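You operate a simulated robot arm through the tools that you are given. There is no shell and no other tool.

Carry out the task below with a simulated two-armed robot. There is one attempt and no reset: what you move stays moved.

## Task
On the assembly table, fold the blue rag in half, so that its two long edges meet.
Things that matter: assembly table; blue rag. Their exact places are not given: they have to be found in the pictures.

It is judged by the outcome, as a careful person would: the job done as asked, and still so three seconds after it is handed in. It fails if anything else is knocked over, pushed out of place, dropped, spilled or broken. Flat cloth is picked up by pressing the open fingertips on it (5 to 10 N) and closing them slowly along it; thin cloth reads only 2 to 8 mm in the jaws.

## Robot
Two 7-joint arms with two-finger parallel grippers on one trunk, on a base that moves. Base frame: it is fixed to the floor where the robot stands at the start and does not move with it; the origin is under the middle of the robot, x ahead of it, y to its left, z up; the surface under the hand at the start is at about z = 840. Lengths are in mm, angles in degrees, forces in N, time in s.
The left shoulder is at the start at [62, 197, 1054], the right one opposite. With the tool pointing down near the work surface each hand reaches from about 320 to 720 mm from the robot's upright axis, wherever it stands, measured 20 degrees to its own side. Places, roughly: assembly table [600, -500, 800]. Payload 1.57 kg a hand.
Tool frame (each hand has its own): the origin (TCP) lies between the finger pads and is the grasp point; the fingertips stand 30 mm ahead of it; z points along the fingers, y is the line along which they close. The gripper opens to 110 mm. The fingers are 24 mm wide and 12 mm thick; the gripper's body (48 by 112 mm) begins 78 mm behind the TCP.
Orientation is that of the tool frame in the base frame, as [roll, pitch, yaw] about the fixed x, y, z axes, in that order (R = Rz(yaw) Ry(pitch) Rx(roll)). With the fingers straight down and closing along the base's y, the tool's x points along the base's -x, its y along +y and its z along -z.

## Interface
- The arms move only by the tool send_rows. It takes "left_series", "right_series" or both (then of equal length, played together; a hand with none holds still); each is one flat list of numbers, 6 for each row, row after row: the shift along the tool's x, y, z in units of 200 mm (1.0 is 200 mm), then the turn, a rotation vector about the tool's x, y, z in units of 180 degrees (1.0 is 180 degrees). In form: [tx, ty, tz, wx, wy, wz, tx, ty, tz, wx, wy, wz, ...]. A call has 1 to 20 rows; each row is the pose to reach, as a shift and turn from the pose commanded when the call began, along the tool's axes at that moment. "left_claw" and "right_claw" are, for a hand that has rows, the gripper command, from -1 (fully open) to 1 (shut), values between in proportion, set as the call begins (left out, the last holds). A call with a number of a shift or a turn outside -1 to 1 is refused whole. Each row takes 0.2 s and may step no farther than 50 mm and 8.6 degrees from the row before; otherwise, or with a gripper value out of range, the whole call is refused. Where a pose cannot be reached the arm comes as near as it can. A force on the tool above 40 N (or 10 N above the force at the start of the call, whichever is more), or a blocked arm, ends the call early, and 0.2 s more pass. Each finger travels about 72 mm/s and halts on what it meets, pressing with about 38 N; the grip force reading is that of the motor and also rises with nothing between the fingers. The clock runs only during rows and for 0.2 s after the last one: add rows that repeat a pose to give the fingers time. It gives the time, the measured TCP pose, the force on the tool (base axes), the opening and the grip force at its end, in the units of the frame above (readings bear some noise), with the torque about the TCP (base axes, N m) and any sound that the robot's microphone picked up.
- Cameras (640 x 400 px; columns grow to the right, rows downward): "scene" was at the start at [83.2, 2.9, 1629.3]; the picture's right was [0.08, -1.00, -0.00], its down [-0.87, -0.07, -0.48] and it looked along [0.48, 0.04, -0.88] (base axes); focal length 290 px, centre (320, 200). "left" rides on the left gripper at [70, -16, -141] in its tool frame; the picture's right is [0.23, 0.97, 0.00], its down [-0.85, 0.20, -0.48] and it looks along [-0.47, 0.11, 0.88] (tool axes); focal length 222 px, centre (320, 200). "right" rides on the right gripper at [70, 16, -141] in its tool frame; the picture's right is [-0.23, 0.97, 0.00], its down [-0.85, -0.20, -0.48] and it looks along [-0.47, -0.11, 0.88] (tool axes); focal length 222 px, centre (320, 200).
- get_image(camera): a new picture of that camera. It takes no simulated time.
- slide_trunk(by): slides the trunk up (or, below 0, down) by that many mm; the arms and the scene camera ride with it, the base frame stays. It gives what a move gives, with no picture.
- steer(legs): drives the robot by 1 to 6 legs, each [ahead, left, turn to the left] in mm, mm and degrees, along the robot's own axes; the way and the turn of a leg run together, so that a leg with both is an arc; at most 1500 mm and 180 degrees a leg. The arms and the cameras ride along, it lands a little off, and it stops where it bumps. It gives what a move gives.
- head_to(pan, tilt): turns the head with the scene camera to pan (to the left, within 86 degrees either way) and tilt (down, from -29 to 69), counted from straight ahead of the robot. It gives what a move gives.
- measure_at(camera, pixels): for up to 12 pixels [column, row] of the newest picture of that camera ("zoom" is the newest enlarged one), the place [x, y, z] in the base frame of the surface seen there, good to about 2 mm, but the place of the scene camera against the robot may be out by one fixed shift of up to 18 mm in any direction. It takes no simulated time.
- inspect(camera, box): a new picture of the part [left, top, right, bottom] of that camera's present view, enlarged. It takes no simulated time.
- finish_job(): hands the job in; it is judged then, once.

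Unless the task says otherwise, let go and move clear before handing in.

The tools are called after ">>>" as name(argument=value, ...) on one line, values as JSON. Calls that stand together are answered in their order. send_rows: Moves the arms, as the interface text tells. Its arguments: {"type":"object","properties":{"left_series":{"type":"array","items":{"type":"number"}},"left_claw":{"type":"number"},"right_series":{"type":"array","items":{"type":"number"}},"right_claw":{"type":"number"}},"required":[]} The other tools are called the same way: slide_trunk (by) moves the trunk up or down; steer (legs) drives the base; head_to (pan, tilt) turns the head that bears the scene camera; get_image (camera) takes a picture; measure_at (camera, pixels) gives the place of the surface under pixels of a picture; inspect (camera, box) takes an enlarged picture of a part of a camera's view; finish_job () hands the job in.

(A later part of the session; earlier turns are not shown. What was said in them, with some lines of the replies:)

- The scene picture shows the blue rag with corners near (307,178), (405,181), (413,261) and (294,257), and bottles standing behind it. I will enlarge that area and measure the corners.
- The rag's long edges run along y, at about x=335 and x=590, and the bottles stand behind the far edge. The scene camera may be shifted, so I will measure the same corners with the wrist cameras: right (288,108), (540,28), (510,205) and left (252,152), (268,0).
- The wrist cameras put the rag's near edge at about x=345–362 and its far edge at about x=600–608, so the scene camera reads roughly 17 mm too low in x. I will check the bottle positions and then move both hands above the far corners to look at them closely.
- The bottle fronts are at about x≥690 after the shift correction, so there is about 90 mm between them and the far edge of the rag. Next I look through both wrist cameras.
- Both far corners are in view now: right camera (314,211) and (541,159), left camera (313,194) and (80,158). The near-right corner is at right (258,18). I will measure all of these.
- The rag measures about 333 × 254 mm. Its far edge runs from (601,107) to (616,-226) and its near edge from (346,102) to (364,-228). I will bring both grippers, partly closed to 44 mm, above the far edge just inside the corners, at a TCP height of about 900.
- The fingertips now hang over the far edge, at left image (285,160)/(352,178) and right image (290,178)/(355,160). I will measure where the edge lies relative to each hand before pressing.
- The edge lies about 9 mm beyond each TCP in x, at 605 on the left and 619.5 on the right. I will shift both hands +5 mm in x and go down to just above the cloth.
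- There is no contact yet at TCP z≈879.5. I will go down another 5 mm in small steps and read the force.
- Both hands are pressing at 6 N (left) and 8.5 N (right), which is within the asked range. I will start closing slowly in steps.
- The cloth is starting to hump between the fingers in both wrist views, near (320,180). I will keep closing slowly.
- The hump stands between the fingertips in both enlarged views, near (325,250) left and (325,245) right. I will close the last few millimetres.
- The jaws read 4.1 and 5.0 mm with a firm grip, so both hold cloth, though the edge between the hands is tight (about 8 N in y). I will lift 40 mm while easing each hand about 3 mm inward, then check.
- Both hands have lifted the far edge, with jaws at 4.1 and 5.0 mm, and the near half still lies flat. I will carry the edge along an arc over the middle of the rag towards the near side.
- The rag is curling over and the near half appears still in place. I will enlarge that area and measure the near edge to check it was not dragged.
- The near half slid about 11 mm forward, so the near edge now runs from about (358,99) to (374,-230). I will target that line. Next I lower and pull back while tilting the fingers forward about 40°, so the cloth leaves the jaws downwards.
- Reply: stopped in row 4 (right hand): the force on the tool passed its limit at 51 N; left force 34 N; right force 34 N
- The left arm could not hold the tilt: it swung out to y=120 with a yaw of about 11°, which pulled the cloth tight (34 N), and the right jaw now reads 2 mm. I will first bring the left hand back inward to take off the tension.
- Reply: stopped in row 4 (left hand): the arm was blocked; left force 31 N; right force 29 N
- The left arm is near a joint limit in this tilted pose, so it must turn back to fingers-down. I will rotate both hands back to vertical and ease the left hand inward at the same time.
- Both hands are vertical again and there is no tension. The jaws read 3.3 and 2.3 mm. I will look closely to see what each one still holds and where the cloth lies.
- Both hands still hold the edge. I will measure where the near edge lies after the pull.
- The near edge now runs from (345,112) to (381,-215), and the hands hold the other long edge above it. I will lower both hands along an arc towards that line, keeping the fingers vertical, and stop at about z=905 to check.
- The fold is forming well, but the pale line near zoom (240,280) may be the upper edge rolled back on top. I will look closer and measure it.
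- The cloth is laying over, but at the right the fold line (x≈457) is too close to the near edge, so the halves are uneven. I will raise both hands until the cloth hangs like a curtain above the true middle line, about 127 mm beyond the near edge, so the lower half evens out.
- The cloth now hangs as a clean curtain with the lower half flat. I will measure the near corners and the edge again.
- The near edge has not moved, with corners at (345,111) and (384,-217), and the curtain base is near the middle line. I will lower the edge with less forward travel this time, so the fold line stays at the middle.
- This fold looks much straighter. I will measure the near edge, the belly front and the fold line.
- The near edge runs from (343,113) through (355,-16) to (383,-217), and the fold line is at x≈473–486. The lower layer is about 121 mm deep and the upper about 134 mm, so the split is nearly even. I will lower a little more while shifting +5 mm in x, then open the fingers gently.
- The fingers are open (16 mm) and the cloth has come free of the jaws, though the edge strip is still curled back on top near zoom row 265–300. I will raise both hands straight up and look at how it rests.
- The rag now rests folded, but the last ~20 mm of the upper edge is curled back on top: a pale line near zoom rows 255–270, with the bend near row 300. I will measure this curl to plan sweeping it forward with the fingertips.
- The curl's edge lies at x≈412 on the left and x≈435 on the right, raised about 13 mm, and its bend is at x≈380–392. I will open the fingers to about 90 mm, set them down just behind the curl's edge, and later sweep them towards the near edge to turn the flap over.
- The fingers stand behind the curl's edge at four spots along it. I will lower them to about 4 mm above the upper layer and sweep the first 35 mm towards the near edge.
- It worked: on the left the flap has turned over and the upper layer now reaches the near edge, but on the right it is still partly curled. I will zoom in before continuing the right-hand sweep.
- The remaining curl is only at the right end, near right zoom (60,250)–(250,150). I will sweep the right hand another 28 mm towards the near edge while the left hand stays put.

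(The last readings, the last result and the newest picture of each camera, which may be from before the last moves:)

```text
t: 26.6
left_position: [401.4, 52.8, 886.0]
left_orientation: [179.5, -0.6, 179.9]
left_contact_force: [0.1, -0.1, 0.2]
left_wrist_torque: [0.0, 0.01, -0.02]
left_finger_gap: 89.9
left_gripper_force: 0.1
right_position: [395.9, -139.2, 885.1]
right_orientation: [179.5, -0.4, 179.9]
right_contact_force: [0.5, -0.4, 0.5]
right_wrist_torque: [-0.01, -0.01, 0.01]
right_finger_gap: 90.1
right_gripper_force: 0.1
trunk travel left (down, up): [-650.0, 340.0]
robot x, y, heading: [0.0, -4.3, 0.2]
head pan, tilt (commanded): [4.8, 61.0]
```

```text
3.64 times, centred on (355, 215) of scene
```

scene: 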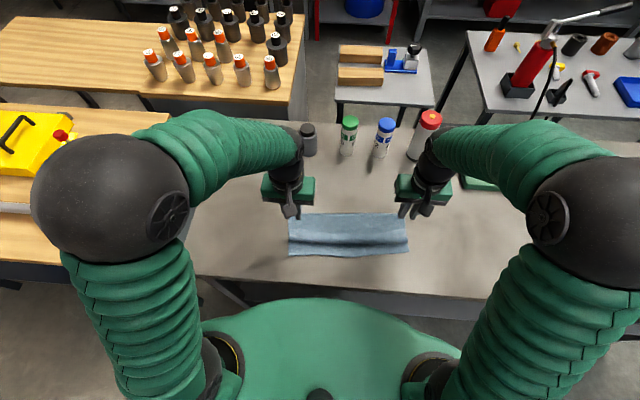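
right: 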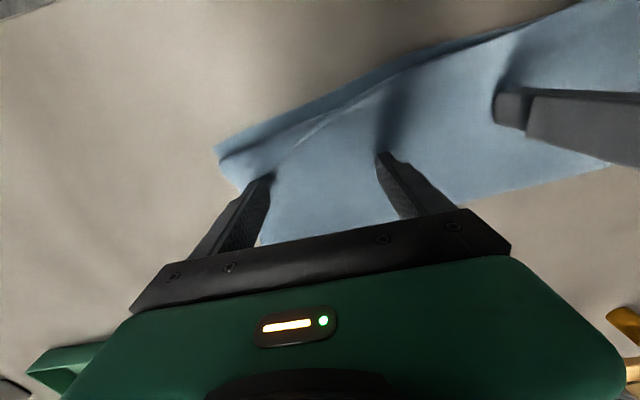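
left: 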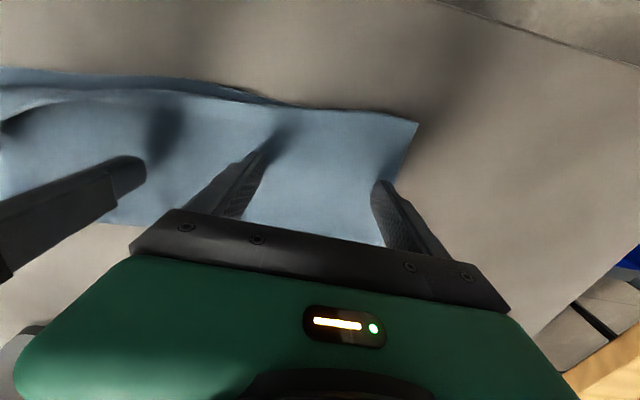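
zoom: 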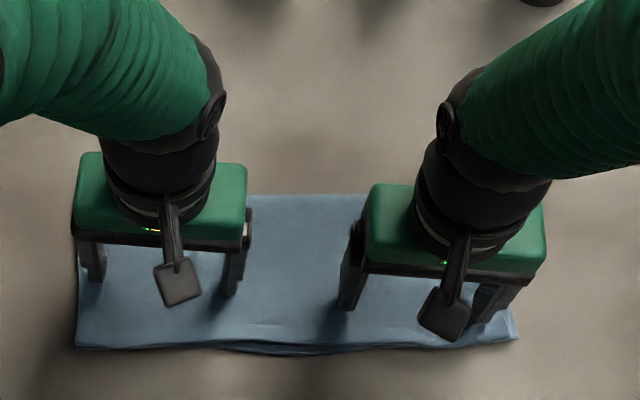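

The edges now appear to meet along the whole near side. I will lift both hands straight up and look.

>>> send_rows(left_series=[-0.01, 0, -0.05, 0, 0, 0, -0.02, 0, -0.15, 0, 0, 0, -0.03, 0, -0.3, 0, 0, 0, -0.03, 0.05, -0.45, 0, 0, 0, -0.03, 0.15, -0.6, 0, 0, 0, -0.03, 0.3, -0.65, 0, 0, 0], right_series=[-0.01, 0, -0.05, 0, 0, 0, -0.02, 0, -0.15, 0, 0, 0, -0.03, 0, -0.3, 0, 0, 0, -0.03, -0.05, -0.45, 0, 0, 0, -0.03, -0.15, -0.6, 0, 0, 0, -0.03, -0.3, -0.65, 0, 0, 0])

>>> get_image(camera="scene")

>>> inspect(camera="scene", box=[270, 170, 430, 270])

>>> get_image(camera="left")

>>> get_image(camera="right")

```text
t: 28.0
left_position: [408.8, 109.5, 1017.0]
left_orientation: [179.5, -0.6, 179.9]
left_contact_force: [-0.2, 0.8, -0.2]
left_wrist_torque: [-0.01, 0.0, -0.01]
left_finger_gap: 90.0
left_gripper_force: 0.1
right_position: [402.3, -199.5, 1016.8]
right_orientation: [179.4, -0.4, 179.9]
right_contact_force: [-0.2, 0.2, -0.1]
right_wrist_torque: [-0.02, 0.0, 0.0]
right_finger_gap: 90.0
right_gripper_force: 0.2
trunk travel left (down, up): [-650.0, 340.0]
robot x, y, heading: [0.1, 0.9, 0.0]
head pan, tilt (commanded): [4.8, 61.0]
```

```text
taken
```

scene: 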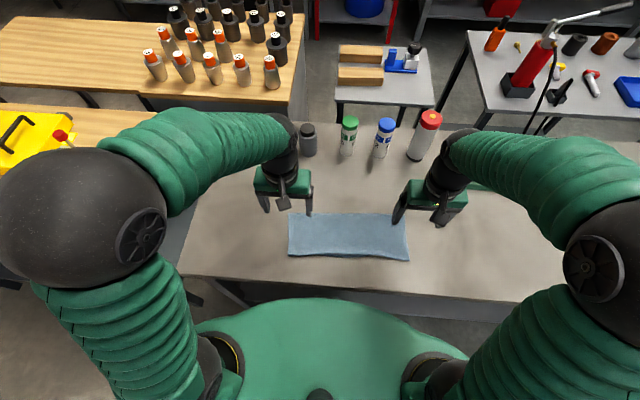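

```text
4.00 times, centred on (350, 220) of scene
```

zoom: 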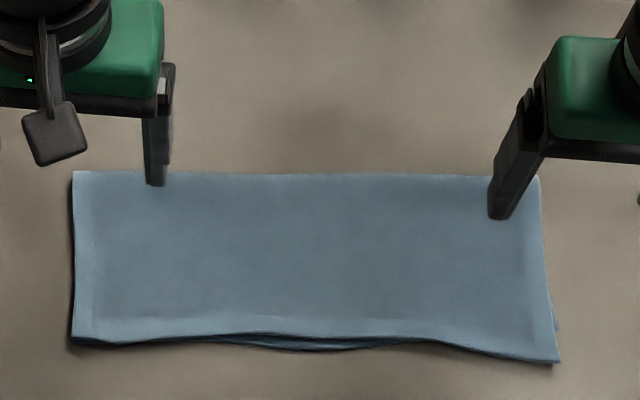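

```text
taken
```

left: 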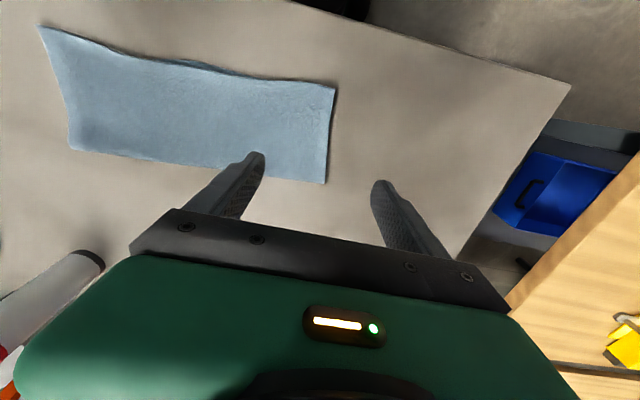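

```text
taken
```

right: 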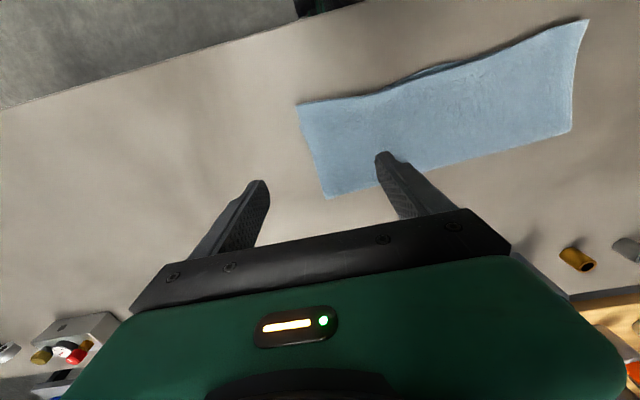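

The rag is folded and the edges nearly coincide, with only the right end possibly out of line. I will enlarge the near edge from each wrist camera to judge the gap.

>>> inspect(camera="right", box=[280, 40, 480, 165])

>>> measure_at(camera="zoom", pixels=[[60, 200], [100, 300], [300, 140], [520, 100]])

>>> inspect(camera="left", box=[30, 10, 350, 200])

>>> measure_at(camera="right", pixels=[[301, 104], [350, 96], [400, 84], [450, 69], [500, 55], [586, 22], [310, 140], [326, 192], [570, 128]])

>>> inspect(camera="scene", box=[370, 220, 430, 270])

```text
3.20 times, centred on (380, 102) of right
```

zoom: 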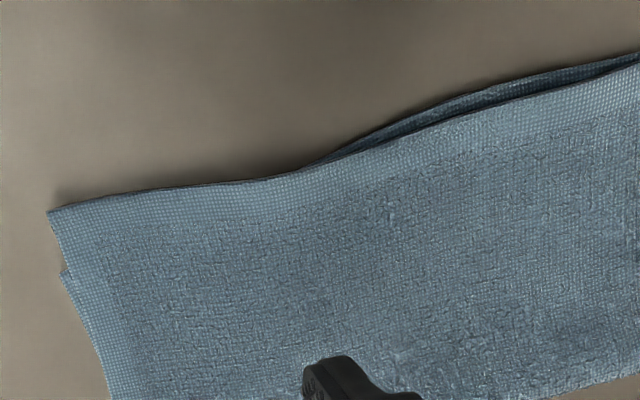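

```text
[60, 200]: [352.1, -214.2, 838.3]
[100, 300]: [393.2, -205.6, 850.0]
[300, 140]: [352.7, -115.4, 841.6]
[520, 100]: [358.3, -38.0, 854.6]
```

```text
2.00 times, centred on (190, 105) of left
```

zoom: 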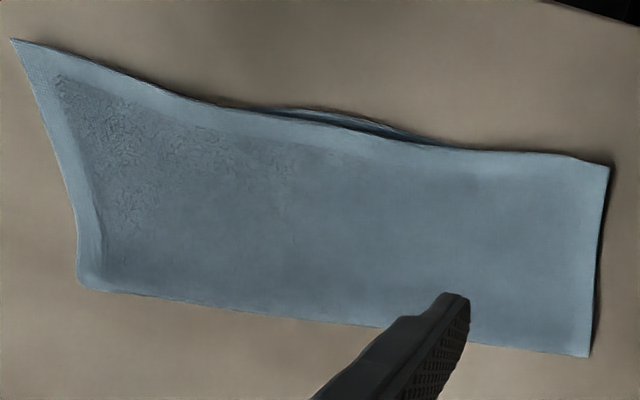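

```text
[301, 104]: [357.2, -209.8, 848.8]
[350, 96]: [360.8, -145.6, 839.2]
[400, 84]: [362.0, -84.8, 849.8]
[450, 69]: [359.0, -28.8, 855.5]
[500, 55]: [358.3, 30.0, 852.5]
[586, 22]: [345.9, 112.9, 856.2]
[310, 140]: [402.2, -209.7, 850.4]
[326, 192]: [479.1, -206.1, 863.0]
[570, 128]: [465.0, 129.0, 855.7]
```

```text
8.00 times, centred on (400, 245) of scene
```

zoom: 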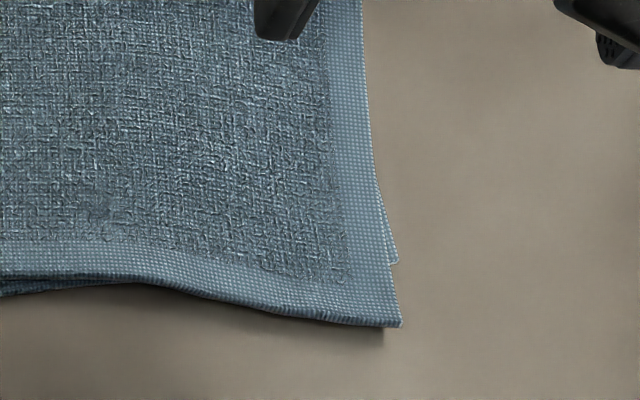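

The fold is good over most of the length, but at the right end the upper corner (355,-210) overhangs the lower corner (383,-217) by about 25 mm. I will close the right fingers, press lightly on the upper layer near the fold at the right end, and slide it away from me a little to draw that corner back.

>>> send_rows(right_series=[-0.1, 0.03, 0.1, 0, 0, 0, -0.19, 0.0675, 0.25, 0, 0, 0, -0.19, 0.0675, 0.4, 0, 0, 0, -0.19, 0.0675, 0.52, 0, 0, 0, -0.19, 0.0675, 0.6, 0, 0, 0, -0.19, 0.0675, 0.65, 0, 0, 0], right_claw=1.0)

>>> inspect(camera="scene", box=[340, 180, 440, 270])

>>> get_image(camera="right")

```text
t: 29.4
left_position: [409.0, 107.3, 1017.9]
left_orientation: [179.4, -0.6, 179.8]
left_contact_force: [0.9, 0.2, 0.3]
left_wrist_torque: [0.01, 0.02, 0.01]
left_finger_gap: 90.2
left_gripper_force: 0.1
right_position: [439.0, -185.8, 884.4]
right_orientation: [179.5, -0.4, 179.9]
right_contact_force: [-0.5, 0.7, -0.8]
right_wrist_torque: [-0.02, 0.03, 0.0]
right_finger_gap: 0.2
right_gripper_force: 20.9
trunk travel left (down, up): [-650.0, 340.0]
robot x, y, heading: [0.8, 4.8, 0.0]
head pan, tilt (commanded): [4.8, 61.0]
```

```text
4.44 times, centred on (390, 225) of scene
```

zoom: 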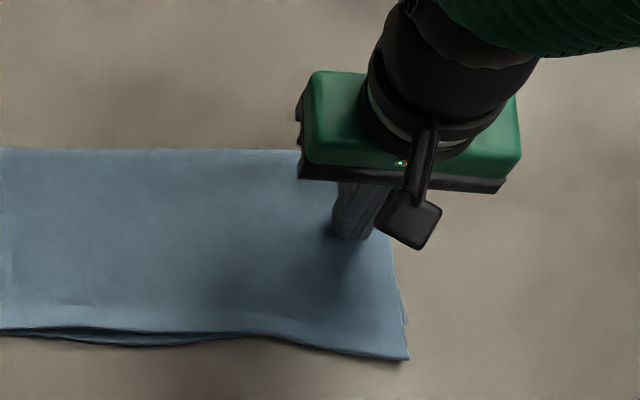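

```text
taken
```

right: 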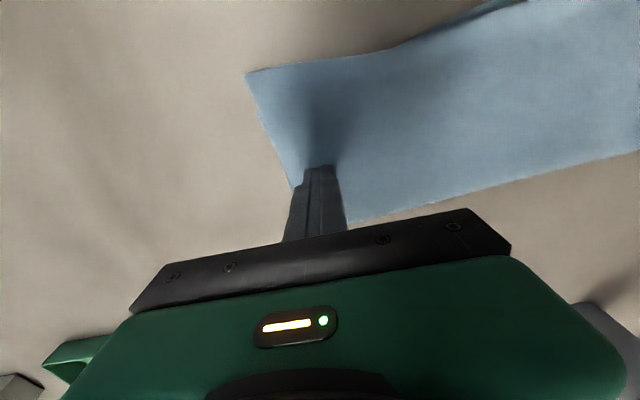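

The closed right fingertips are just above the upper layer at (439,-186) with no contact yet. I will lower them a few millimetres to a light touch.

>>> send_rows(right_series=[0, 0, 0.01, 0, 0, 0, 0, 0, 0.02, 0, 0, 0])

>>> send_rows(right_series=[0, 0, 0.01, 0, 0, 0])

```text
t: 30.0
left_position: [411.1, 107.5, 1016.9]
left_orientation: [179.4, -0.7, 179.9]
left_contact_force: [0.4, -0.7, -0.2]
left_wrist_torque: [0.03, -0.02, 0.03]
left_finger_gap: 89.9
left_gripper_force: 0.1
right_position: [438.1, -185.1, 880.3]
right_orientation: [179.4, -0.4, 179.8]
right_contact_force: [-1.0, 0.3, -0.1]
right_wrist_torque: [-0.01, 0.03, 0.01]
right_finger_gap: 0.0
right_gripper_force: 21.3
trunk travel left (down, up): [-650.0, 340.0]
robot x, y, heading: [-1.5, -0.1, -0.1]
head pan, tilt (commanded): [4.8, 61.0]
```

```text
t: 30.4
left_position: [408.6, 109.0, 1016.1]
left_orientation: [179.4, -0.5, 179.9]
left_contact_force: [-0.2, -0.2, 0.4]
left_wrist_torque: [0.01, 0.03, -0.02]
left_finger_gap: 90.1
left_gripper_force: 0.0
right_position: [439.2, -185.8, 879.8]
right_orientation: [179.5, -0.3, 179.9]
right_contact_force: [0.2, 0.1, 2.1]
right_wrist_torque: [0.01, 0.0, -0.02]
right_finger_gap: 0.0
right_gripper_force: 21.6
trunk travel left (down, up): [-650.0, 340.0]
robot x, y, heading: [-1.3, -1.0, -0.1]
head pan, tilt (commanded): [4.8, 61.0]
```

The touch reads 2.1 N. I will press about 1 mm more and slide 12 mm in +x, then compare.

>>> send_rows(right_series=[0, 0, 0.006, 0, 0, 0, -0.02, 0, 0.006, 0, 0, 0, -0.04, 0, 0.006, 0, 0, 0, -0.06, 0, 0.006, 0, 0, 0])

>>> inspect(camera="scene", box=[340, 180, 440, 270])

>>> inspect(camera="right", box=[220, 20, 480, 220])

```text
t: 31.4
left_position: [408.3, 108.0, 1017.0]
left_orientation: [179.4, -0.6, 179.9]
left_contact_force: [-0.3, 0.3, -0.1]
left_wrist_torque: [0.02, 0.0, -0.02]
left_finger_gap: 90.1
left_gripper_force: 0.0
right_position: [451.6, -184.7, 877.6]
right_orientation: [179.5, -0.3, 179.9]
right_contact_force: [-1.4, -0.1, 2.1]
right_wrist_torque: [-0.04, 0.01, -0.02]
right_finger_gap: 0.0
right_gripper_force: 21.0
trunk travel left (down, up): [-650.0, 340.0]
robot x, y, heading: [0.0, 1.7, 0.2]
head pan, tilt (commanded): [4.8, 61.0]
```

```text
4.44 times, centred on (390, 225) of scene
```

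zoom: 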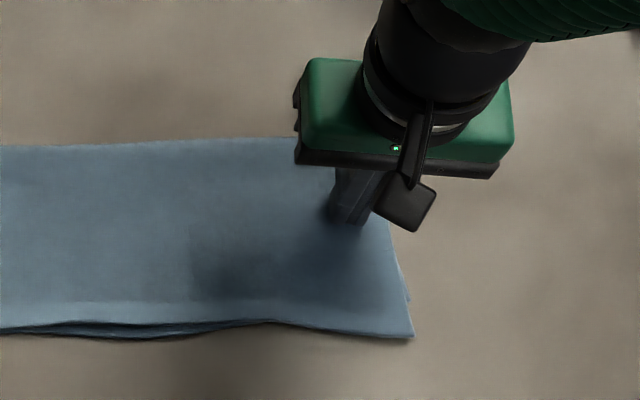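

```text
2.00 times, centred on (350, 120) of right
```

zoom: 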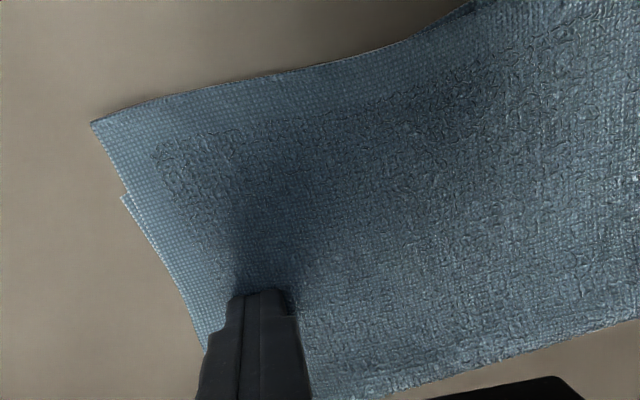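

The lower layer slid along with the upper one: upper corner zoom (413,338) and lower (408,300) keep the same offset. Sliding therefore will not fix it, and I will instead pinch the single-layer overhang at the right corner, lift it and set it down further back. First I measure both corners.

>>> get_image(camera="right")

>>> measure_at(camera="right", pixels=[[238, 82], [253, 118], [270, 77], [300, 72], [350, 62], [380, 55], [420, 35], [256, 125], [275, 150]])

>>> send_rows(right_series=[0, 0, -0.05, 0, 0, 0, 0, 0, -0.15, 0, 0, 0, 0.1, 0, -0.3, 0, 0, 0, 0.2, 0, -0.4, 0, 0, 0, 0.3, 0, -0.4, 0, 0, 0], right_claw=0.3)

>>> get_image(camera="right")

>>> inspect(camera="scene", box=[280, 180, 440, 270])

```text
taken
```

right: 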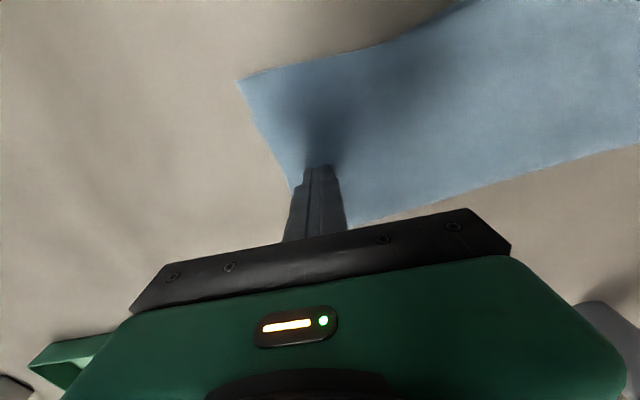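

```text
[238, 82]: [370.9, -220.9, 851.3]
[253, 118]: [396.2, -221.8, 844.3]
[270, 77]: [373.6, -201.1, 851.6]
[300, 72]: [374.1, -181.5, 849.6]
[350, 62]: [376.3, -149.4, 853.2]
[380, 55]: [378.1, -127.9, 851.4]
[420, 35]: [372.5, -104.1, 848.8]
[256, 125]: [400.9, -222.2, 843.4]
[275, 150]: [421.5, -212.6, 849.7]
```

```text
t: 32.6
left_position: [408.6, 108.8, 1016.6]
left_orientation: [179.4, -0.6, 179.9]
left_contact_force: [-0.4, -0.5, 0.2]
left_wrist_torque: [-0.04, 0.02, 0.03]
left_finger_gap: 89.8
left_gripper_force: 0.0
right_position: [392.7, -184.5, 956.9]
right_orientation: [179.5, -0.4, 180.0]
right_contact_force: [-0.2, -0.1, -0.8]
right_wrist_torque: [0.02, 0.0, 0.01]
right_finger_gap: 38.7
right_gripper_force: 0.0
trunk travel left (down, up): [-650.0, 340.0]
robot x, y, heading: [1.2, 1.4, -0.3]
head pan, tilt (commanded): [4.8, 61.0]
```

```text
taken
```

right: 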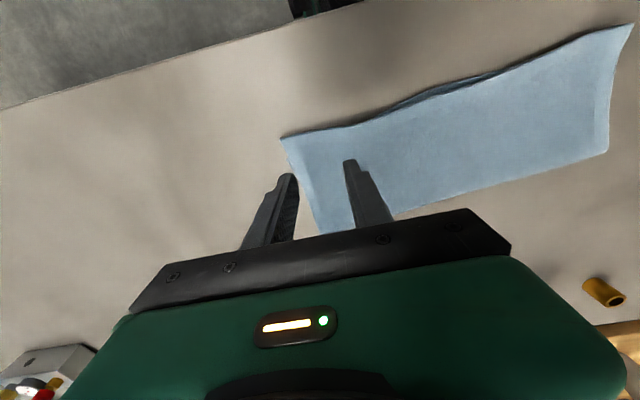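

```text
4.00 times, centred on (360, 225) of scene
```

zoom: 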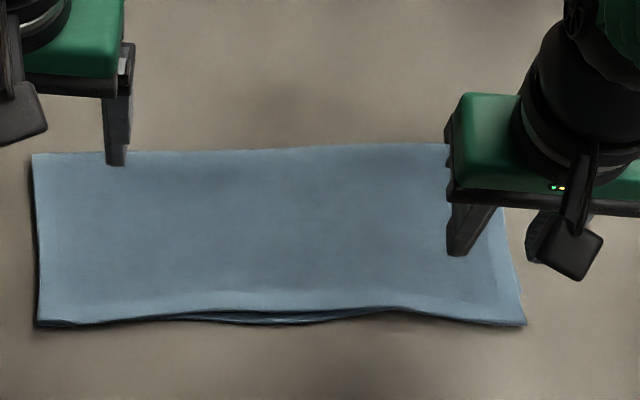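

The overhang is a wedge at the right corner: upper corner (371,-221) against lower corner (396,-222), shrinking to zero near y≈-115. I will place the right fingers, 30 mm apart, over the single-layer overhang at about (378,-192).

>>> send_rows(right_series=[0.04, -0.02, 0.08, 0, 0, 0, 0.0735, -0.0375, 0.18, 0, 0, 0, 0.0735, -0.0375, 0.27, 0, 0, 0, 0.0735, -0.0375, 0.335, 0, 0, 0], right_claw=0.4545)

>>> inspect(camera="right", box=[220, 80, 440, 240])

>>> inspect(camera="scene", box=[340, 190, 440, 270])

```text
t: 33.6
left_position: [409.1, 108.8, 1015.8]
left_orientation: [179.4, -0.6, 179.9]
left_contact_force: [-0.1, 0.3, -0.3]
left_wrist_torque: [-0.01, 0.03, 0.02]
left_finger_gap: 90.1
left_gripper_force: 0.0
right_position: [378.8, -193.0, 889.8]
right_orientation: [179.5, -0.5, -180.0]
right_contact_force: [-0.5, -0.1, 0.1]
right_wrist_torque: [-0.03, 0.0, 0.01]
right_finger_gap: 29.9
right_gripper_force: 0.1
trunk travel left (down, up): [-650.0, 340.0]
robot x, y, heading: [-1.7, -3.8, -0.1]
head pan, tilt (commanded): [4.8, 61.0]
```

```text
2.50 times, centred on (330, 160) of right
```

zoom: 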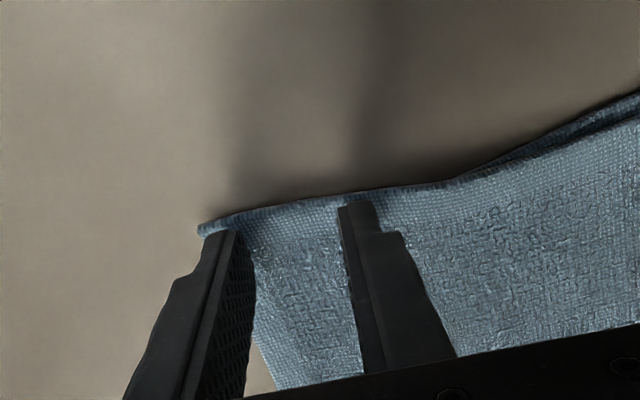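

```text
5.00 times, centred on (390, 230) of scene
```

zoom: 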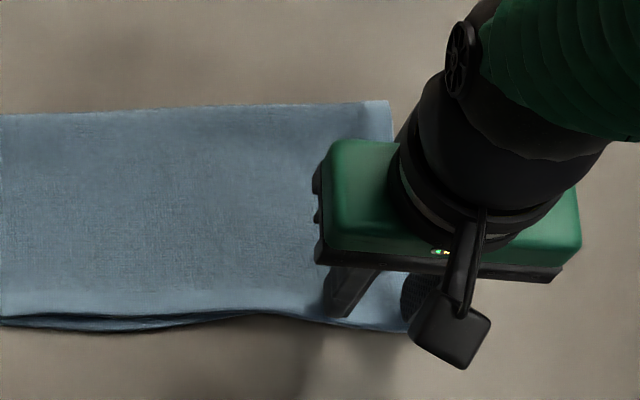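

The fingertips are over the corner's hem, at zoom (220,235) and (350,205). I will press down in small steps until the force is 5–8 N.

>>> send_rows(right_series=[0, 0, 0.03, 0, 0, 0, 0, 0, 0.06, 0, 0, 0, 0, 0, 0.07, 0, 0, 0])

>>> send_rows(right_series=[0, 0, 0.01, 0, 0, 0])

```text
t: 34.4
left_position: [408.5, 108.9, 1017.0]
left_orientation: [179.5, -0.6, 180.0]
left_contact_force: [0.5, -0.8, -0.4]
left_wrist_torque: [0.01, 0.03, 0.01]
left_finger_gap: 90.0
left_gripper_force: 0.2
right_position: [377.0, -192.5, 876.8]
right_orientation: [179.5, -0.3, 179.9]
right_contact_force: [0.3, -0.8, 1.9]
right_wrist_torque: [0.02, -0.04, 0.0]
right_finger_gap: 29.8
right_gripper_force: 0.1
trunk travel left (down, up): [-650.0, 340.0]
robot x, y, heading: [-1.8, -1.3, 0.1]
head pan, tilt (commanded): [4.8, 61.0]
```

```text
t: 34.8
left_position: [408.5, 109.4, 1017.8]
left_orientation: [179.3, -0.6, 179.9]
left_contact_force: [-0.5, -0.5, -0.1]
left_wrist_torque: [0.04, -0.01, 0.0]
left_finger_gap: 90.0
left_gripper_force: 0.1
right_position: [378.0, -191.5, 875.2]
right_orientation: [179.5, -0.3, 179.8]
right_contact_force: [0.6, -0.4, 6.6]
right_wrist_torque: [0.04, -0.06, -0.02]
right_finger_gap: 29.6
right_gripper_force: 0.1
trunk travel left (down, up): [-650.0, 340.0]
robot x, y, heading: [1.2, 0.5, -0.2]
head pan, tilt (commanded): [4.8, 61.0]
```

The press reads 6.6 N. I will close slowly along the cloth.

>>> send_rows(right_series=[0, 0, 0, 0, 0, 0], right_claw=0.56)

>>> send_rows(right_series=[0, 0, 0, 0, 0, 0], right_claw=0.67)

>>> send_rows(right_series=[0, 0, 0, 0, 0, 0], right_claw=0.78)

>>> inspect(camera="right", box=[220, 80, 440, 240])

```text
t: 35.2
left_position: [408.1, 109.8, 1018.4]
left_orientation: [179.4, -0.6, 179.9]
left_contact_force: [-0.7, -0.2, 0.3]
left_wrist_torque: [0.0, 0.01, 0.01]
left_finger_gap: 90.2
left_gripper_force: 0.3
right_position: [376.1, -192.5, 875.6]
right_orientation: [179.6, -0.3, 179.9]
right_contact_force: [0.4, -0.2, 7.6]
right_wrist_torque: [0.07, -0.09, -0.02]
right_finger_gap: 23.4
right_gripper_force: 0.0
trunk travel left (down, up): [-650.0, 340.0]
robot x, y, heading: [2.0, 2.4, 0.2]
head pan, tilt (commanded): [4.8, 61.0]
```

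```text
t: 35.6
left_position: [408.4, 109.0, 1017.8]
left_orientation: [179.4, -0.6, 179.9]
left_contact_force: [-0.1, -0.7, -0.4]
left_wrist_torque: [0.01, -0.02, -0.03]
left_finger_gap: 89.8
left_gripper_force: 0.1
right_position: [377.6, -192.9, 875.2]
right_orientation: [179.5, -0.4, 180.0]
right_contact_force: [0.2, -0.2, 6.6]
right_wrist_torque: [0.04, -0.04, -0.03]
right_finger_gap: 17.4
right_gripper_force: 0.1
trunk travel left (down, up): [-650.0, 340.0]
robot x, y, heading: [-2.4, -2.6, 0.3]
head pan, tilt (commanded): [4.8, 61.0]
```

```text
t: 36.0
left_position: [408.3, 110.1, 1017.4]
left_orientation: [179.5, -0.7, 180.0]
left_contact_force: [0.2, 0.3, 0.4]
left_wrist_torque: [-0.01, 0.0, 0.0]
left_finger_gap: 90.1
left_gripper_force: 0.0
right_position: [376.5, -194.0, 876.5]
right_orientation: [179.5, -0.4, 179.9]
right_contact_force: [-0.7, -1.1, 6.7]
right_wrist_torque: [0.04, -0.04, 0.01]
right_finger_gap: 11.4
right_gripper_force: 0.0
trunk travel left (down, up): [-650.0, 340.0]
robot x, y, heading: [0.8, 2.0, -0.1]
head pan, tilt (commanded): [4.8, 61.0]
```

```text
2.50 times, centred on (330, 160) of right
```

zoom: 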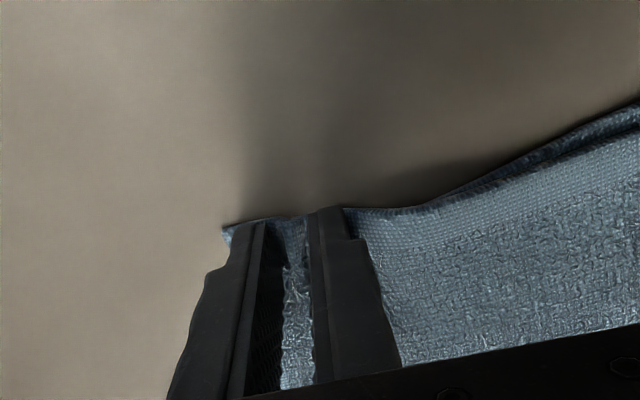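

The fingers have closed to 11 mm and the cloth is gathering between them. I will close fully.

>>> send_rows(right_series=[0, 0, 0, 0, 0, 0], right_claw=0.9)

>>> send_rows(right_series=[0, 0, 0, 0, 0, 0, 0, 0, 0, 0, 0, 0], right_claw=1.0)

>>> inspect(camera="right", box=[220, 80, 440, 240])

```text
t: 36.4
left_position: [407.9, 109.6, 1017.0]
left_orientation: [179.4, -0.6, 179.9]
left_contact_force: [-0.4, 0.6, -0.3]
left_wrist_torque: [0.01, -0.03, -0.01]
left_finger_gap: 90.1
left_gripper_force: 0.2
right_position: [375.7, -192.3, 874.7]
right_orientation: [179.3, -0.4, 180.0]
right_contact_force: [0.4, -0.2, 6.6]
right_wrist_torque: [0.09, -0.08, 0.01]
right_finger_gap: 6.5
right_gripper_force: 3.9
trunk travel left (down, up): [-650.0, 340.0]
robot x, y, heading: [0.1, -1.7, -0.1]
head pan, tilt (commanded): [4.8, 61.0]
```

```text
t: 37.0
left_position: [407.3, 108.6, 1016.6]
left_orientation: [179.4, -0.6, 179.9]
left_contact_force: [0.3, 0.4, -1.0]
left_wrist_torque: [-0.01, -0.04, 0.0]
left_finger_gap: 90.0
left_gripper_force: 0.0
right_position: [377.6, -191.6, 875.2]
right_orientation: [179.4, -0.3, 179.8]
right_contact_force: [-0.5, 1.5, 6.9]
right_wrist_torque: [0.0, -0.06, 0.03]
right_finger_gap: 4.1
right_gripper_force: 24.7
trunk travel left (down, up): [-650.0, 340.0]
robot x, y, heading: [-0.9, 0.4, 0.4]
head pan, tilt (commanded): [4.8, 61.0]
```

```text
2.50 times, centred on (330, 160) of right
```

zoom: 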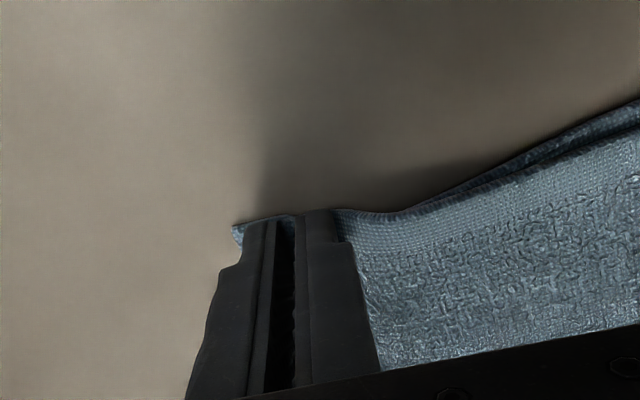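

The jaw reads 4.1 mm with a firm grip. I will lift 30 mm, drifting slightly back, and check that only the upper layer comes up.

>>> send_rows(right_series=[0, 0, -0.04, 0, 0, 0, -0.01, 0, -0.08, 0, 0, 0, -0.03, 0, -0.12, 0, 0, 0, -0.05, 0, -0.16, 0, 0, 0])

>>> get_image(camera="right")

>>> inspect(camera="scene", box=[300, 180, 440, 270])

>>> get_image(camera="left")

```text
t: 38.0
left_position: [408.6, 108.8, 1017.3]
left_orientation: [179.4, -0.6, 179.8]
left_contact_force: [-0.6, 1.2, 0.2]
left_wrist_torque: [0.0, 0.0, -0.02]
left_finger_gap: 90.0
left_gripper_force: 0.1
right_position: [387.0, -192.8, 905.6]
right_orientation: [179.6, -0.3, 179.8]
right_contact_force: [-0.7, 0.0, -0.1]
right_wrist_torque: [0.04, 0.02, 0.0]
right_finger_gap: 3.9
right_gripper_force: 25.0
trunk travel left (down, up): [-650.0, 340.0]
robot x, y, heading: [2.5, -1.9, 0.1]
head pan, tilt (commanded): [4.8, 61.0]
```

```text
taken
```

right: 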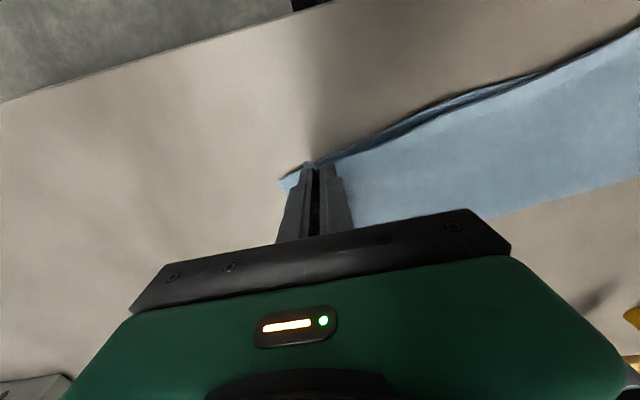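

```text
4.44 times, centred on (370, 225) of scene
```

zoom: 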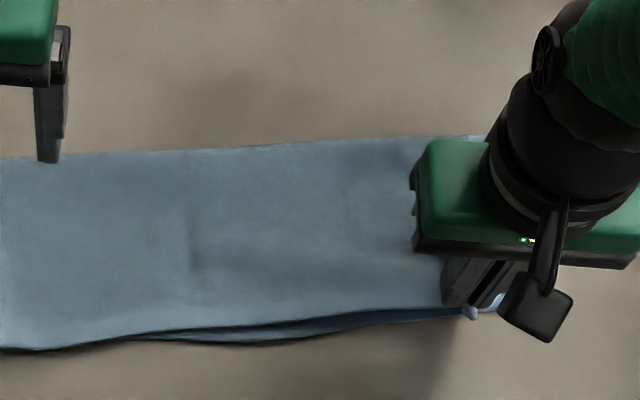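

```text
taken
```

left: 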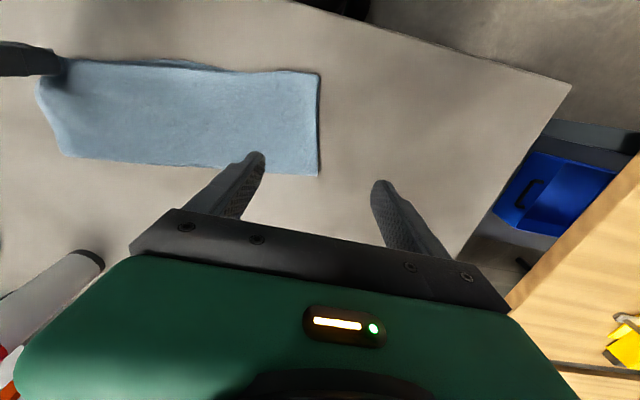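

The corner is up. I will zoom to see whether the lower layer stayed on the table.

>>> inspect(camera="right", box=[260, 90, 460, 220])

>>> measure_at(camera="right", pixels=[[284, 182], [292, 176], [340, 155], [360, 148], [400, 125], [440, 106], [350, 152], [380, 140]])

>>> inspect(camera="scene", box=[370, 220, 430, 270])

```text
3.08 times, centred on (360, 155) of right
```

zoom: 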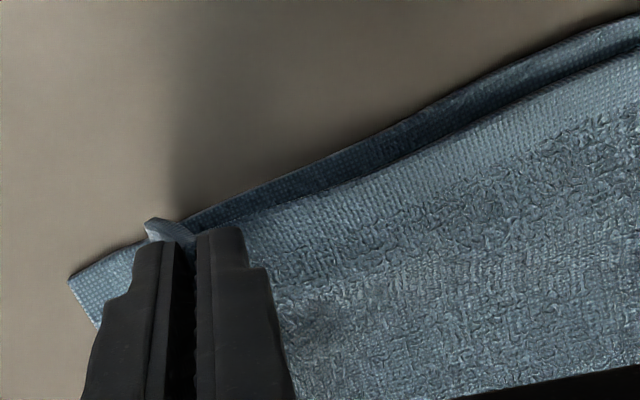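

```text
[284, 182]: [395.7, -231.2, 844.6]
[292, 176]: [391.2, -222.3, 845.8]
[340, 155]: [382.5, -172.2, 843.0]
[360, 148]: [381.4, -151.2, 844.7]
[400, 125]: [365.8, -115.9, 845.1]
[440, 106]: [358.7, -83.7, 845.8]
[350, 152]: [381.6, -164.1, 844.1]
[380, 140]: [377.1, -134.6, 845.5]
```

```text
8.00 times, centred on (400, 245) of scene
```

zoom: 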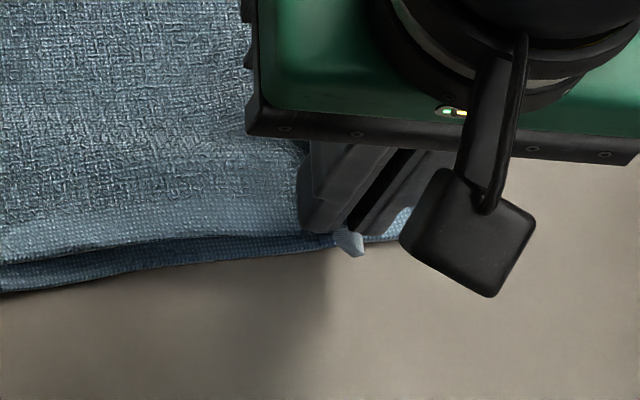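

Only the upper layer is held. The lower edge is on the table through (381,-151) and (391,-222) to its corner at about (396,-231). I will turn the hand 8°, shift it slightly so the held hem lies over that line, lower it and open gently.

>>> send_rows(right_series=[-0.01, -0.01, 0, 0, 0, -0.015, -0.02, -0.02, 0.02, 0, 0, -0.03, -0.02, -0.03, 0.05, 0, 0, -0.045, -0.02, -0.03, 0.08, 0, 0, -0.045, -0.02, -0.03, 0.11, 0, 0, -0.045])

>>> inspect(camera="right", box=[240, 50, 500, 220])

>>> inspect(camera="scene", box=[300, 180, 440, 270])

```text
t: 39.2
left_position: [408.4, 107.9, 1016.8]
left_orientation: [179.3, -0.6, 179.9]
left_contact_force: [-0.4, -0.2, 0.4]
left_wrist_torque: [-0.01, 0.01, 0.02]
left_finger_gap: 90.5
left_gripper_force: 0.1
right_position: [391.3, -199.1, 885.2]
right_orientation: [179.5, -0.3, -172.0]
right_contact_force: [0.3, 0.3, -0.3]
right_wrist_torque: [-0.01, -0.01, -0.04]
right_finger_gap: 3.7
right_gripper_force: 25.2
trunk travel left (down, up): [-650.0, 340.0]
robot x, y, heading: [1.9, 1.8, -0.2]
head pan, tilt (commanded): [4.8, 61.0]
```

```text
2.35 times, centred on (370, 135) of right
```

zoom: 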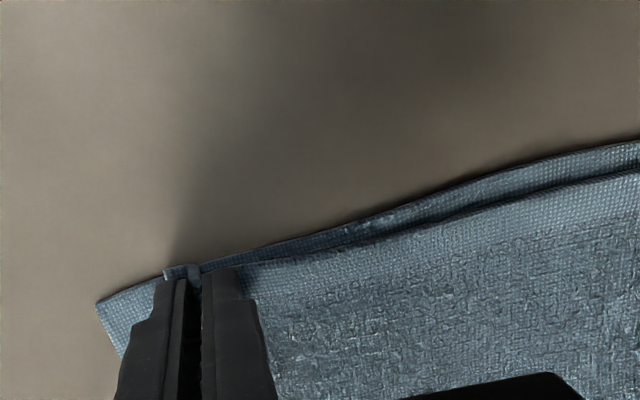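

```text
4.44 times, centred on (370, 225) of scene
```

zoom: 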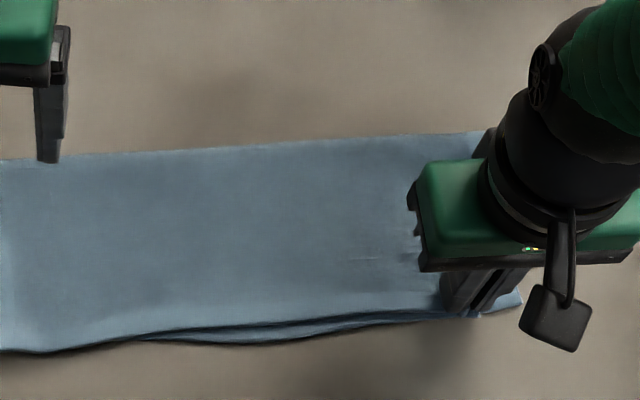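

The held hem lies right over the lower edge. I will open the fingers gently and lift clear.

>>> send_rows(right_series=[0, 0, 0.01, 0, 0, 0], right_claw=0.88)

>>> send_rows(right_series=[0, 0, 0, 0, 0, 0], right_claw=0.75)

>>> send_rows(right_series=[0, 0, -0.04, 0, 0, 0, 0, 0, -0.12, 0, 0, 0, 0, 0, -0.25, 0, 0, 0, 0, -0.05, -0.4, 0, 0, 0, -0.05, -0.15, -0.55, 0, 0, 0, -0.1, -0.25, -0.6, 0, 0, 0])

>>> get_image(camera="right")

>>> inspect(camera="scene", box=[280, 180, 440, 270])

>>> get_image(camera="scene")

```text
t: 39.6
left_position: [408.6, 108.4, 1017.2]
left_orientation: [179.4, -0.6, 179.9]
left_contact_force: [0.1, 0.3, -0.2]
left_wrist_torque: [0.03, 0.0, -0.04]
left_finger_gap: 89.8
left_gripper_force: 0.0
right_position: [389.9, -198.5, 883.2]
right_orientation: [179.5, -0.3, -171.9]
right_contact_force: [0.1, 0.5, 1.1]
right_wrist_torque: [-0.01, 0.01, 0.0]
right_finger_gap: 5.4
right_gripper_force: 2.2
trunk travel left (down, up): [-650.0, 340.0]
robot x, y, heading: [-2.6, -1.4, -0.3]
head pan, tilt (commanded): [4.8, 61.0]
```

```text
t: 40.0
left_position: [408.5, 109.7, 1015.8]
left_orientation: [179.4, -0.7, 180.0]
left_contact_force: [-1.1, 0.0, -1.0]
left_wrist_torque: [0.01, -0.02, -0.02]
left_finger_gap: 89.9
left_gripper_force: 0.0
right_position: [390.0, -198.2, 882.8]
right_orientation: [179.4, -0.3, -172.0]
right_contact_force: [-0.7, -0.7, 0.6]
right_wrist_torque: [-0.01, 0.0, -0.01]
right_finger_gap: 13.7
right_gripper_force: 0.0
trunk travel left (down, up): [-650.0, 340.0]
robot x, y, heading: [2.0, -0.8, 0.1]
head pan, tilt (commanded): [4.8, 61.0]
```

```text
t: 41.4
left_position: [409.2, 108.3, 1016.6]
left_orientation: [179.4, -0.7, 180.0]
left_contact_force: [-0.3, 0.2, -0.2]
left_wrist_torque: [0.06, 0.0, 0.0]
left_finger_gap: 90.0
left_gripper_force: 0.0
right_position: [421.1, -247.3, 1000.2]
right_orientation: [179.5, -0.4, -171.9]
right_contact_force: [0.2, -0.3, -0.5]
right_wrist_torque: [0.0, 0.05, 0.01]
right_finger_gap: 13.8
right_gripper_force: 0.1
trunk travel left (down, up): [-650.0, 340.0]
robot x, y, heading: [1.6, 1.4, -0.1]
head pan, tilt (commanded): [4.8, 61.0]
```

```text
taken
```

right: 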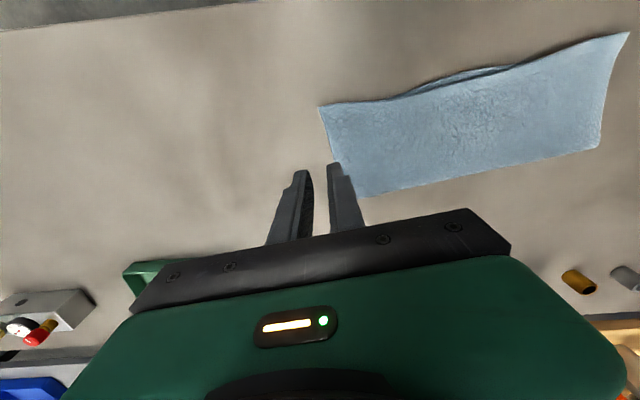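

```text
4.00 times, centred on (360, 225) of scene
```

zoom: 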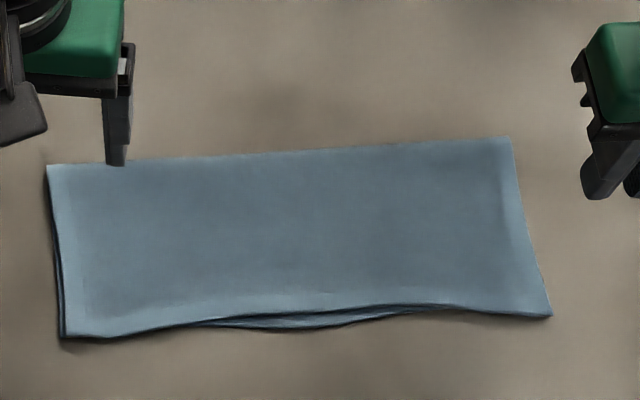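

```text
taken
```

scene: 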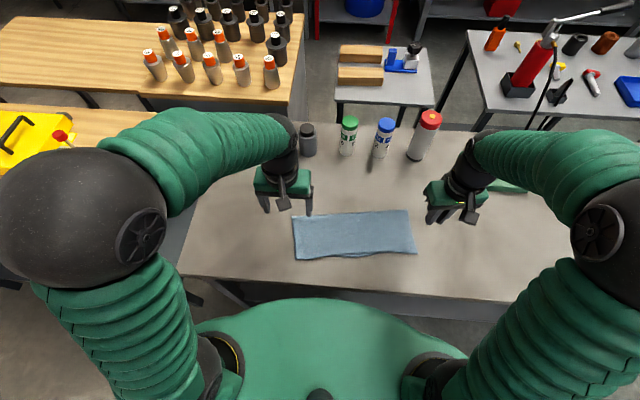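

The right corner is now aligned, and only a narrow sliver of the lower edge shows near the middle, at scene zoom (220–400, 315–325). I will zoom in to quantify it.

>>> inspect(camera="right", box=[310, 20, 640, 210])

>>> inspect(camera="left", box=[20, 10, 350, 200])

>>> inspect(camera="scene", box=[290, 230, 430, 270])

>>> measure_at(camera="scene", pixels=[[296, 258], [320, 255], [340, 252], [340, 255], [350, 252], [350, 256], [360, 250], [360, 255], [375, 251], [390, 252], [405, 253], [415, 252]])

```text
1.94 times, centred on (475, 115) of right
```

zoom: 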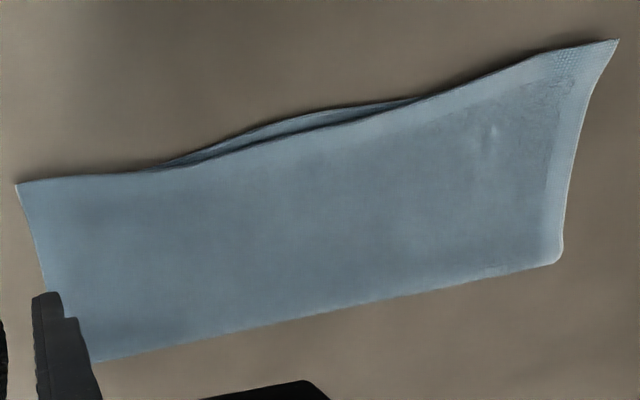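

```text
1.94 times, centred on (185, 105) of left
```

zoom: 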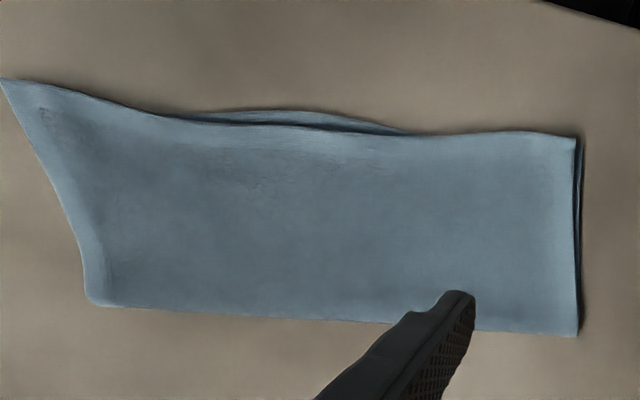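

```text
4.57 times, centred on (360, 250) of scene
```

zoom: 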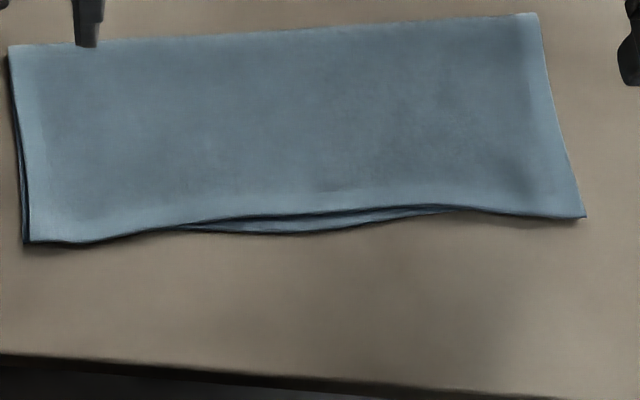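

```text
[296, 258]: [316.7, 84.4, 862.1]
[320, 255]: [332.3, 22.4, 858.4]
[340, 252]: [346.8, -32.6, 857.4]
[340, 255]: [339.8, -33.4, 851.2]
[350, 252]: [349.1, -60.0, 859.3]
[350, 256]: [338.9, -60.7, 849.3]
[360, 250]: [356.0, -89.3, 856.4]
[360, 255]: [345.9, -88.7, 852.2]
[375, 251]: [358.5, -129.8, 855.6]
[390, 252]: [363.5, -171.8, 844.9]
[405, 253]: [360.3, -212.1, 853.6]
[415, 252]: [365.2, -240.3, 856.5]
```

The two long edges meet along the whole length: the corners line up, and only a sliver of up to about 10 mm of lower hem shows in the middle third. I will move both hands well clear and confirm the fold stays put.

>>> send_rows(left_series=[0, 0.1, -0.05, 0, 0, 0, 0, 0.25, -0.1, 0, 0, 0, 0, 0.4, -0.15, 0, 0, 0, 0, 0.5, -0.2, 0, 0, 0, 0, 0.5, -0.2, 0, 0, 0, 0, 0.5, -0.2, 0, 0, 0, 0, 0.5, -0.2, 0, 0, 0], right_series=[0, -0.05, -0.05, 0, 0, 0, 0, -0.1, -0.1, 0, 0, 0, 0, -0.15, -0.15, 0, 0, 0, 0, -0.2, -0.2, 0, 0, 0, 0, -0.2, -0.2, 0, 0, 0, 0, -0.2, -0.2, 0, 0, 0, 0, -0.2, -0.2, 0, 0, 0])

>>> get_image(camera="scene")

>>> inspect(camera="scene", box=[280, 190, 430, 275])

>>> get_image(camera="left")

```text
t: 43.0
left_position: [409.8, 211.3, 1057.9]
left_orientation: [179.4, -0.6, 179.9]
left_contact_force: [-0.1, -0.7, -0.1]
left_wrist_torque: [0.0, 0.0, -0.01]
left_finger_gap: 90.1
left_gripper_force: 0.1
right_position: [425.1, -288.1, 1041.9]
right_orientation: [179.5, -0.3, -172.0]
right_contact_force: [-0.4, -0.1, 0.7]
right_wrist_torque: [0.0, -0.01, 0.02]
right_finger_gap: 13.5
right_gripper_force: 0.1
trunk travel left (down, up): [-650.0, 340.0]
robot x, y, heading: [0.4, 1.0, -0.2]
head pan, tilt (commanded): [4.8, 61.0]
```

```text
taken
```

scene: 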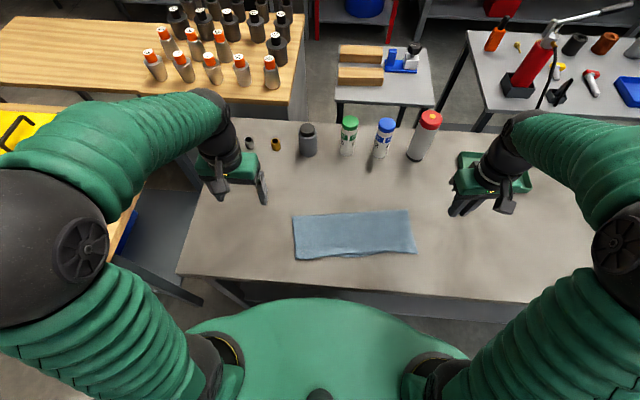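

```text
4.27 times, centred on (355, 232) of scene
```

zoom: 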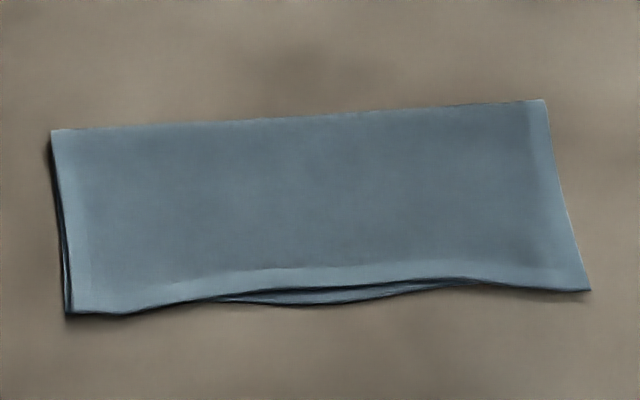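

```text
taken
```

left: 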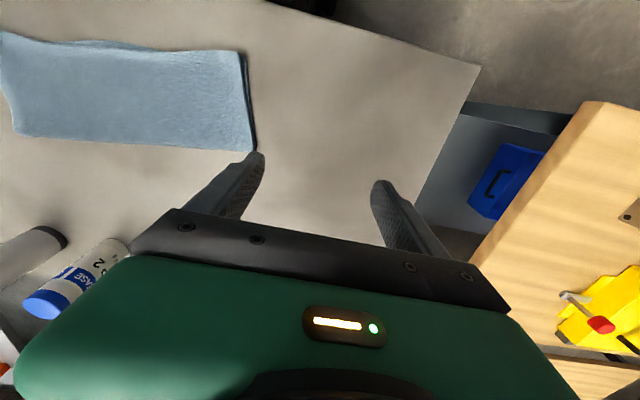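

The rag lies folded and still, and the bottles and small parts have not moved. I will make one last close check of both near corners for any hidden overhang.

>>> inspect(camera="scene", box=[375, 225, 430, 270])

>>> inspect(camera="scene", box=[285, 225, 340, 270])

>>> get_image(camera="right")

```text
8.89 times, centred on (402, 248) of scene
```

zoom: 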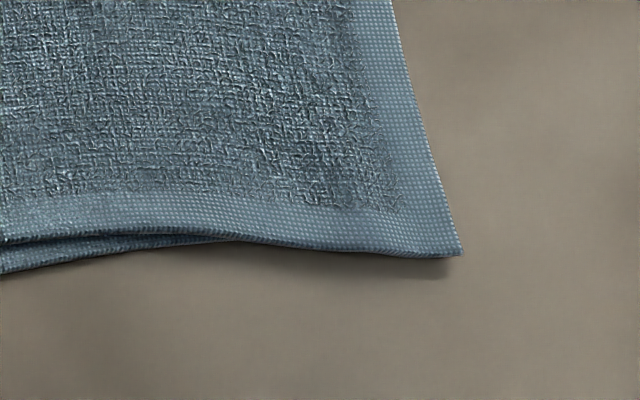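

```text
8.89 times, centred on (312, 248) of scene
```

zoom: 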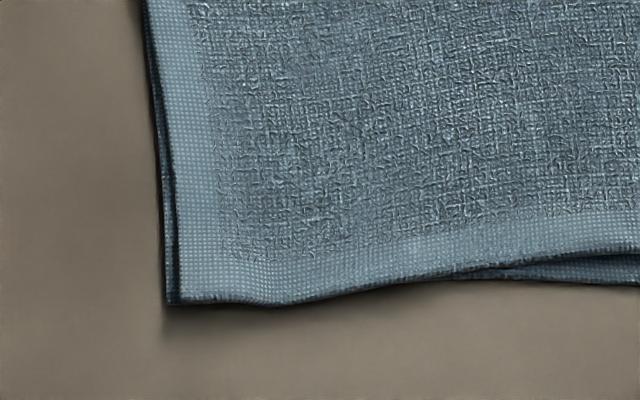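

```text
taken
```

right: 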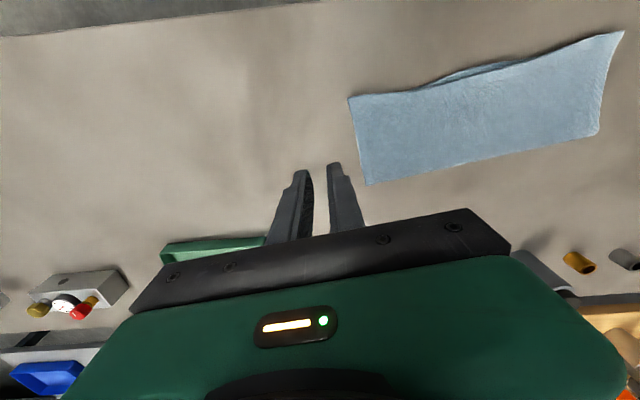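

Both corner views show the hems on top of each other: the left corner is exact, and at the right the lower hem is tucked just under the upper one. The rag is still, the hands are clear and nothing else has moved, so I hand the job in.

>>> finish_job()

```text
The job is handed in.
```

The blue rag is folded in half on the assembly table with its two long edges meeting at the near side. I've handed the job in.

- **Left corner:** the two layers line up.
- **Middle third:** a sliver of up to about 10 mm of the lower hem shows.
- **Right corner:** the upper hem covers the lower one. I could not see the exact overhang there; I estimate 10–15 mm.

The rag has shifted and turned a few degrees from where it lay at the start. In the last pictures the bottles, the tray and the small parts look unmoved. Both hands let go and moved clear before I handed in, and the rag lay still in the last pictures.
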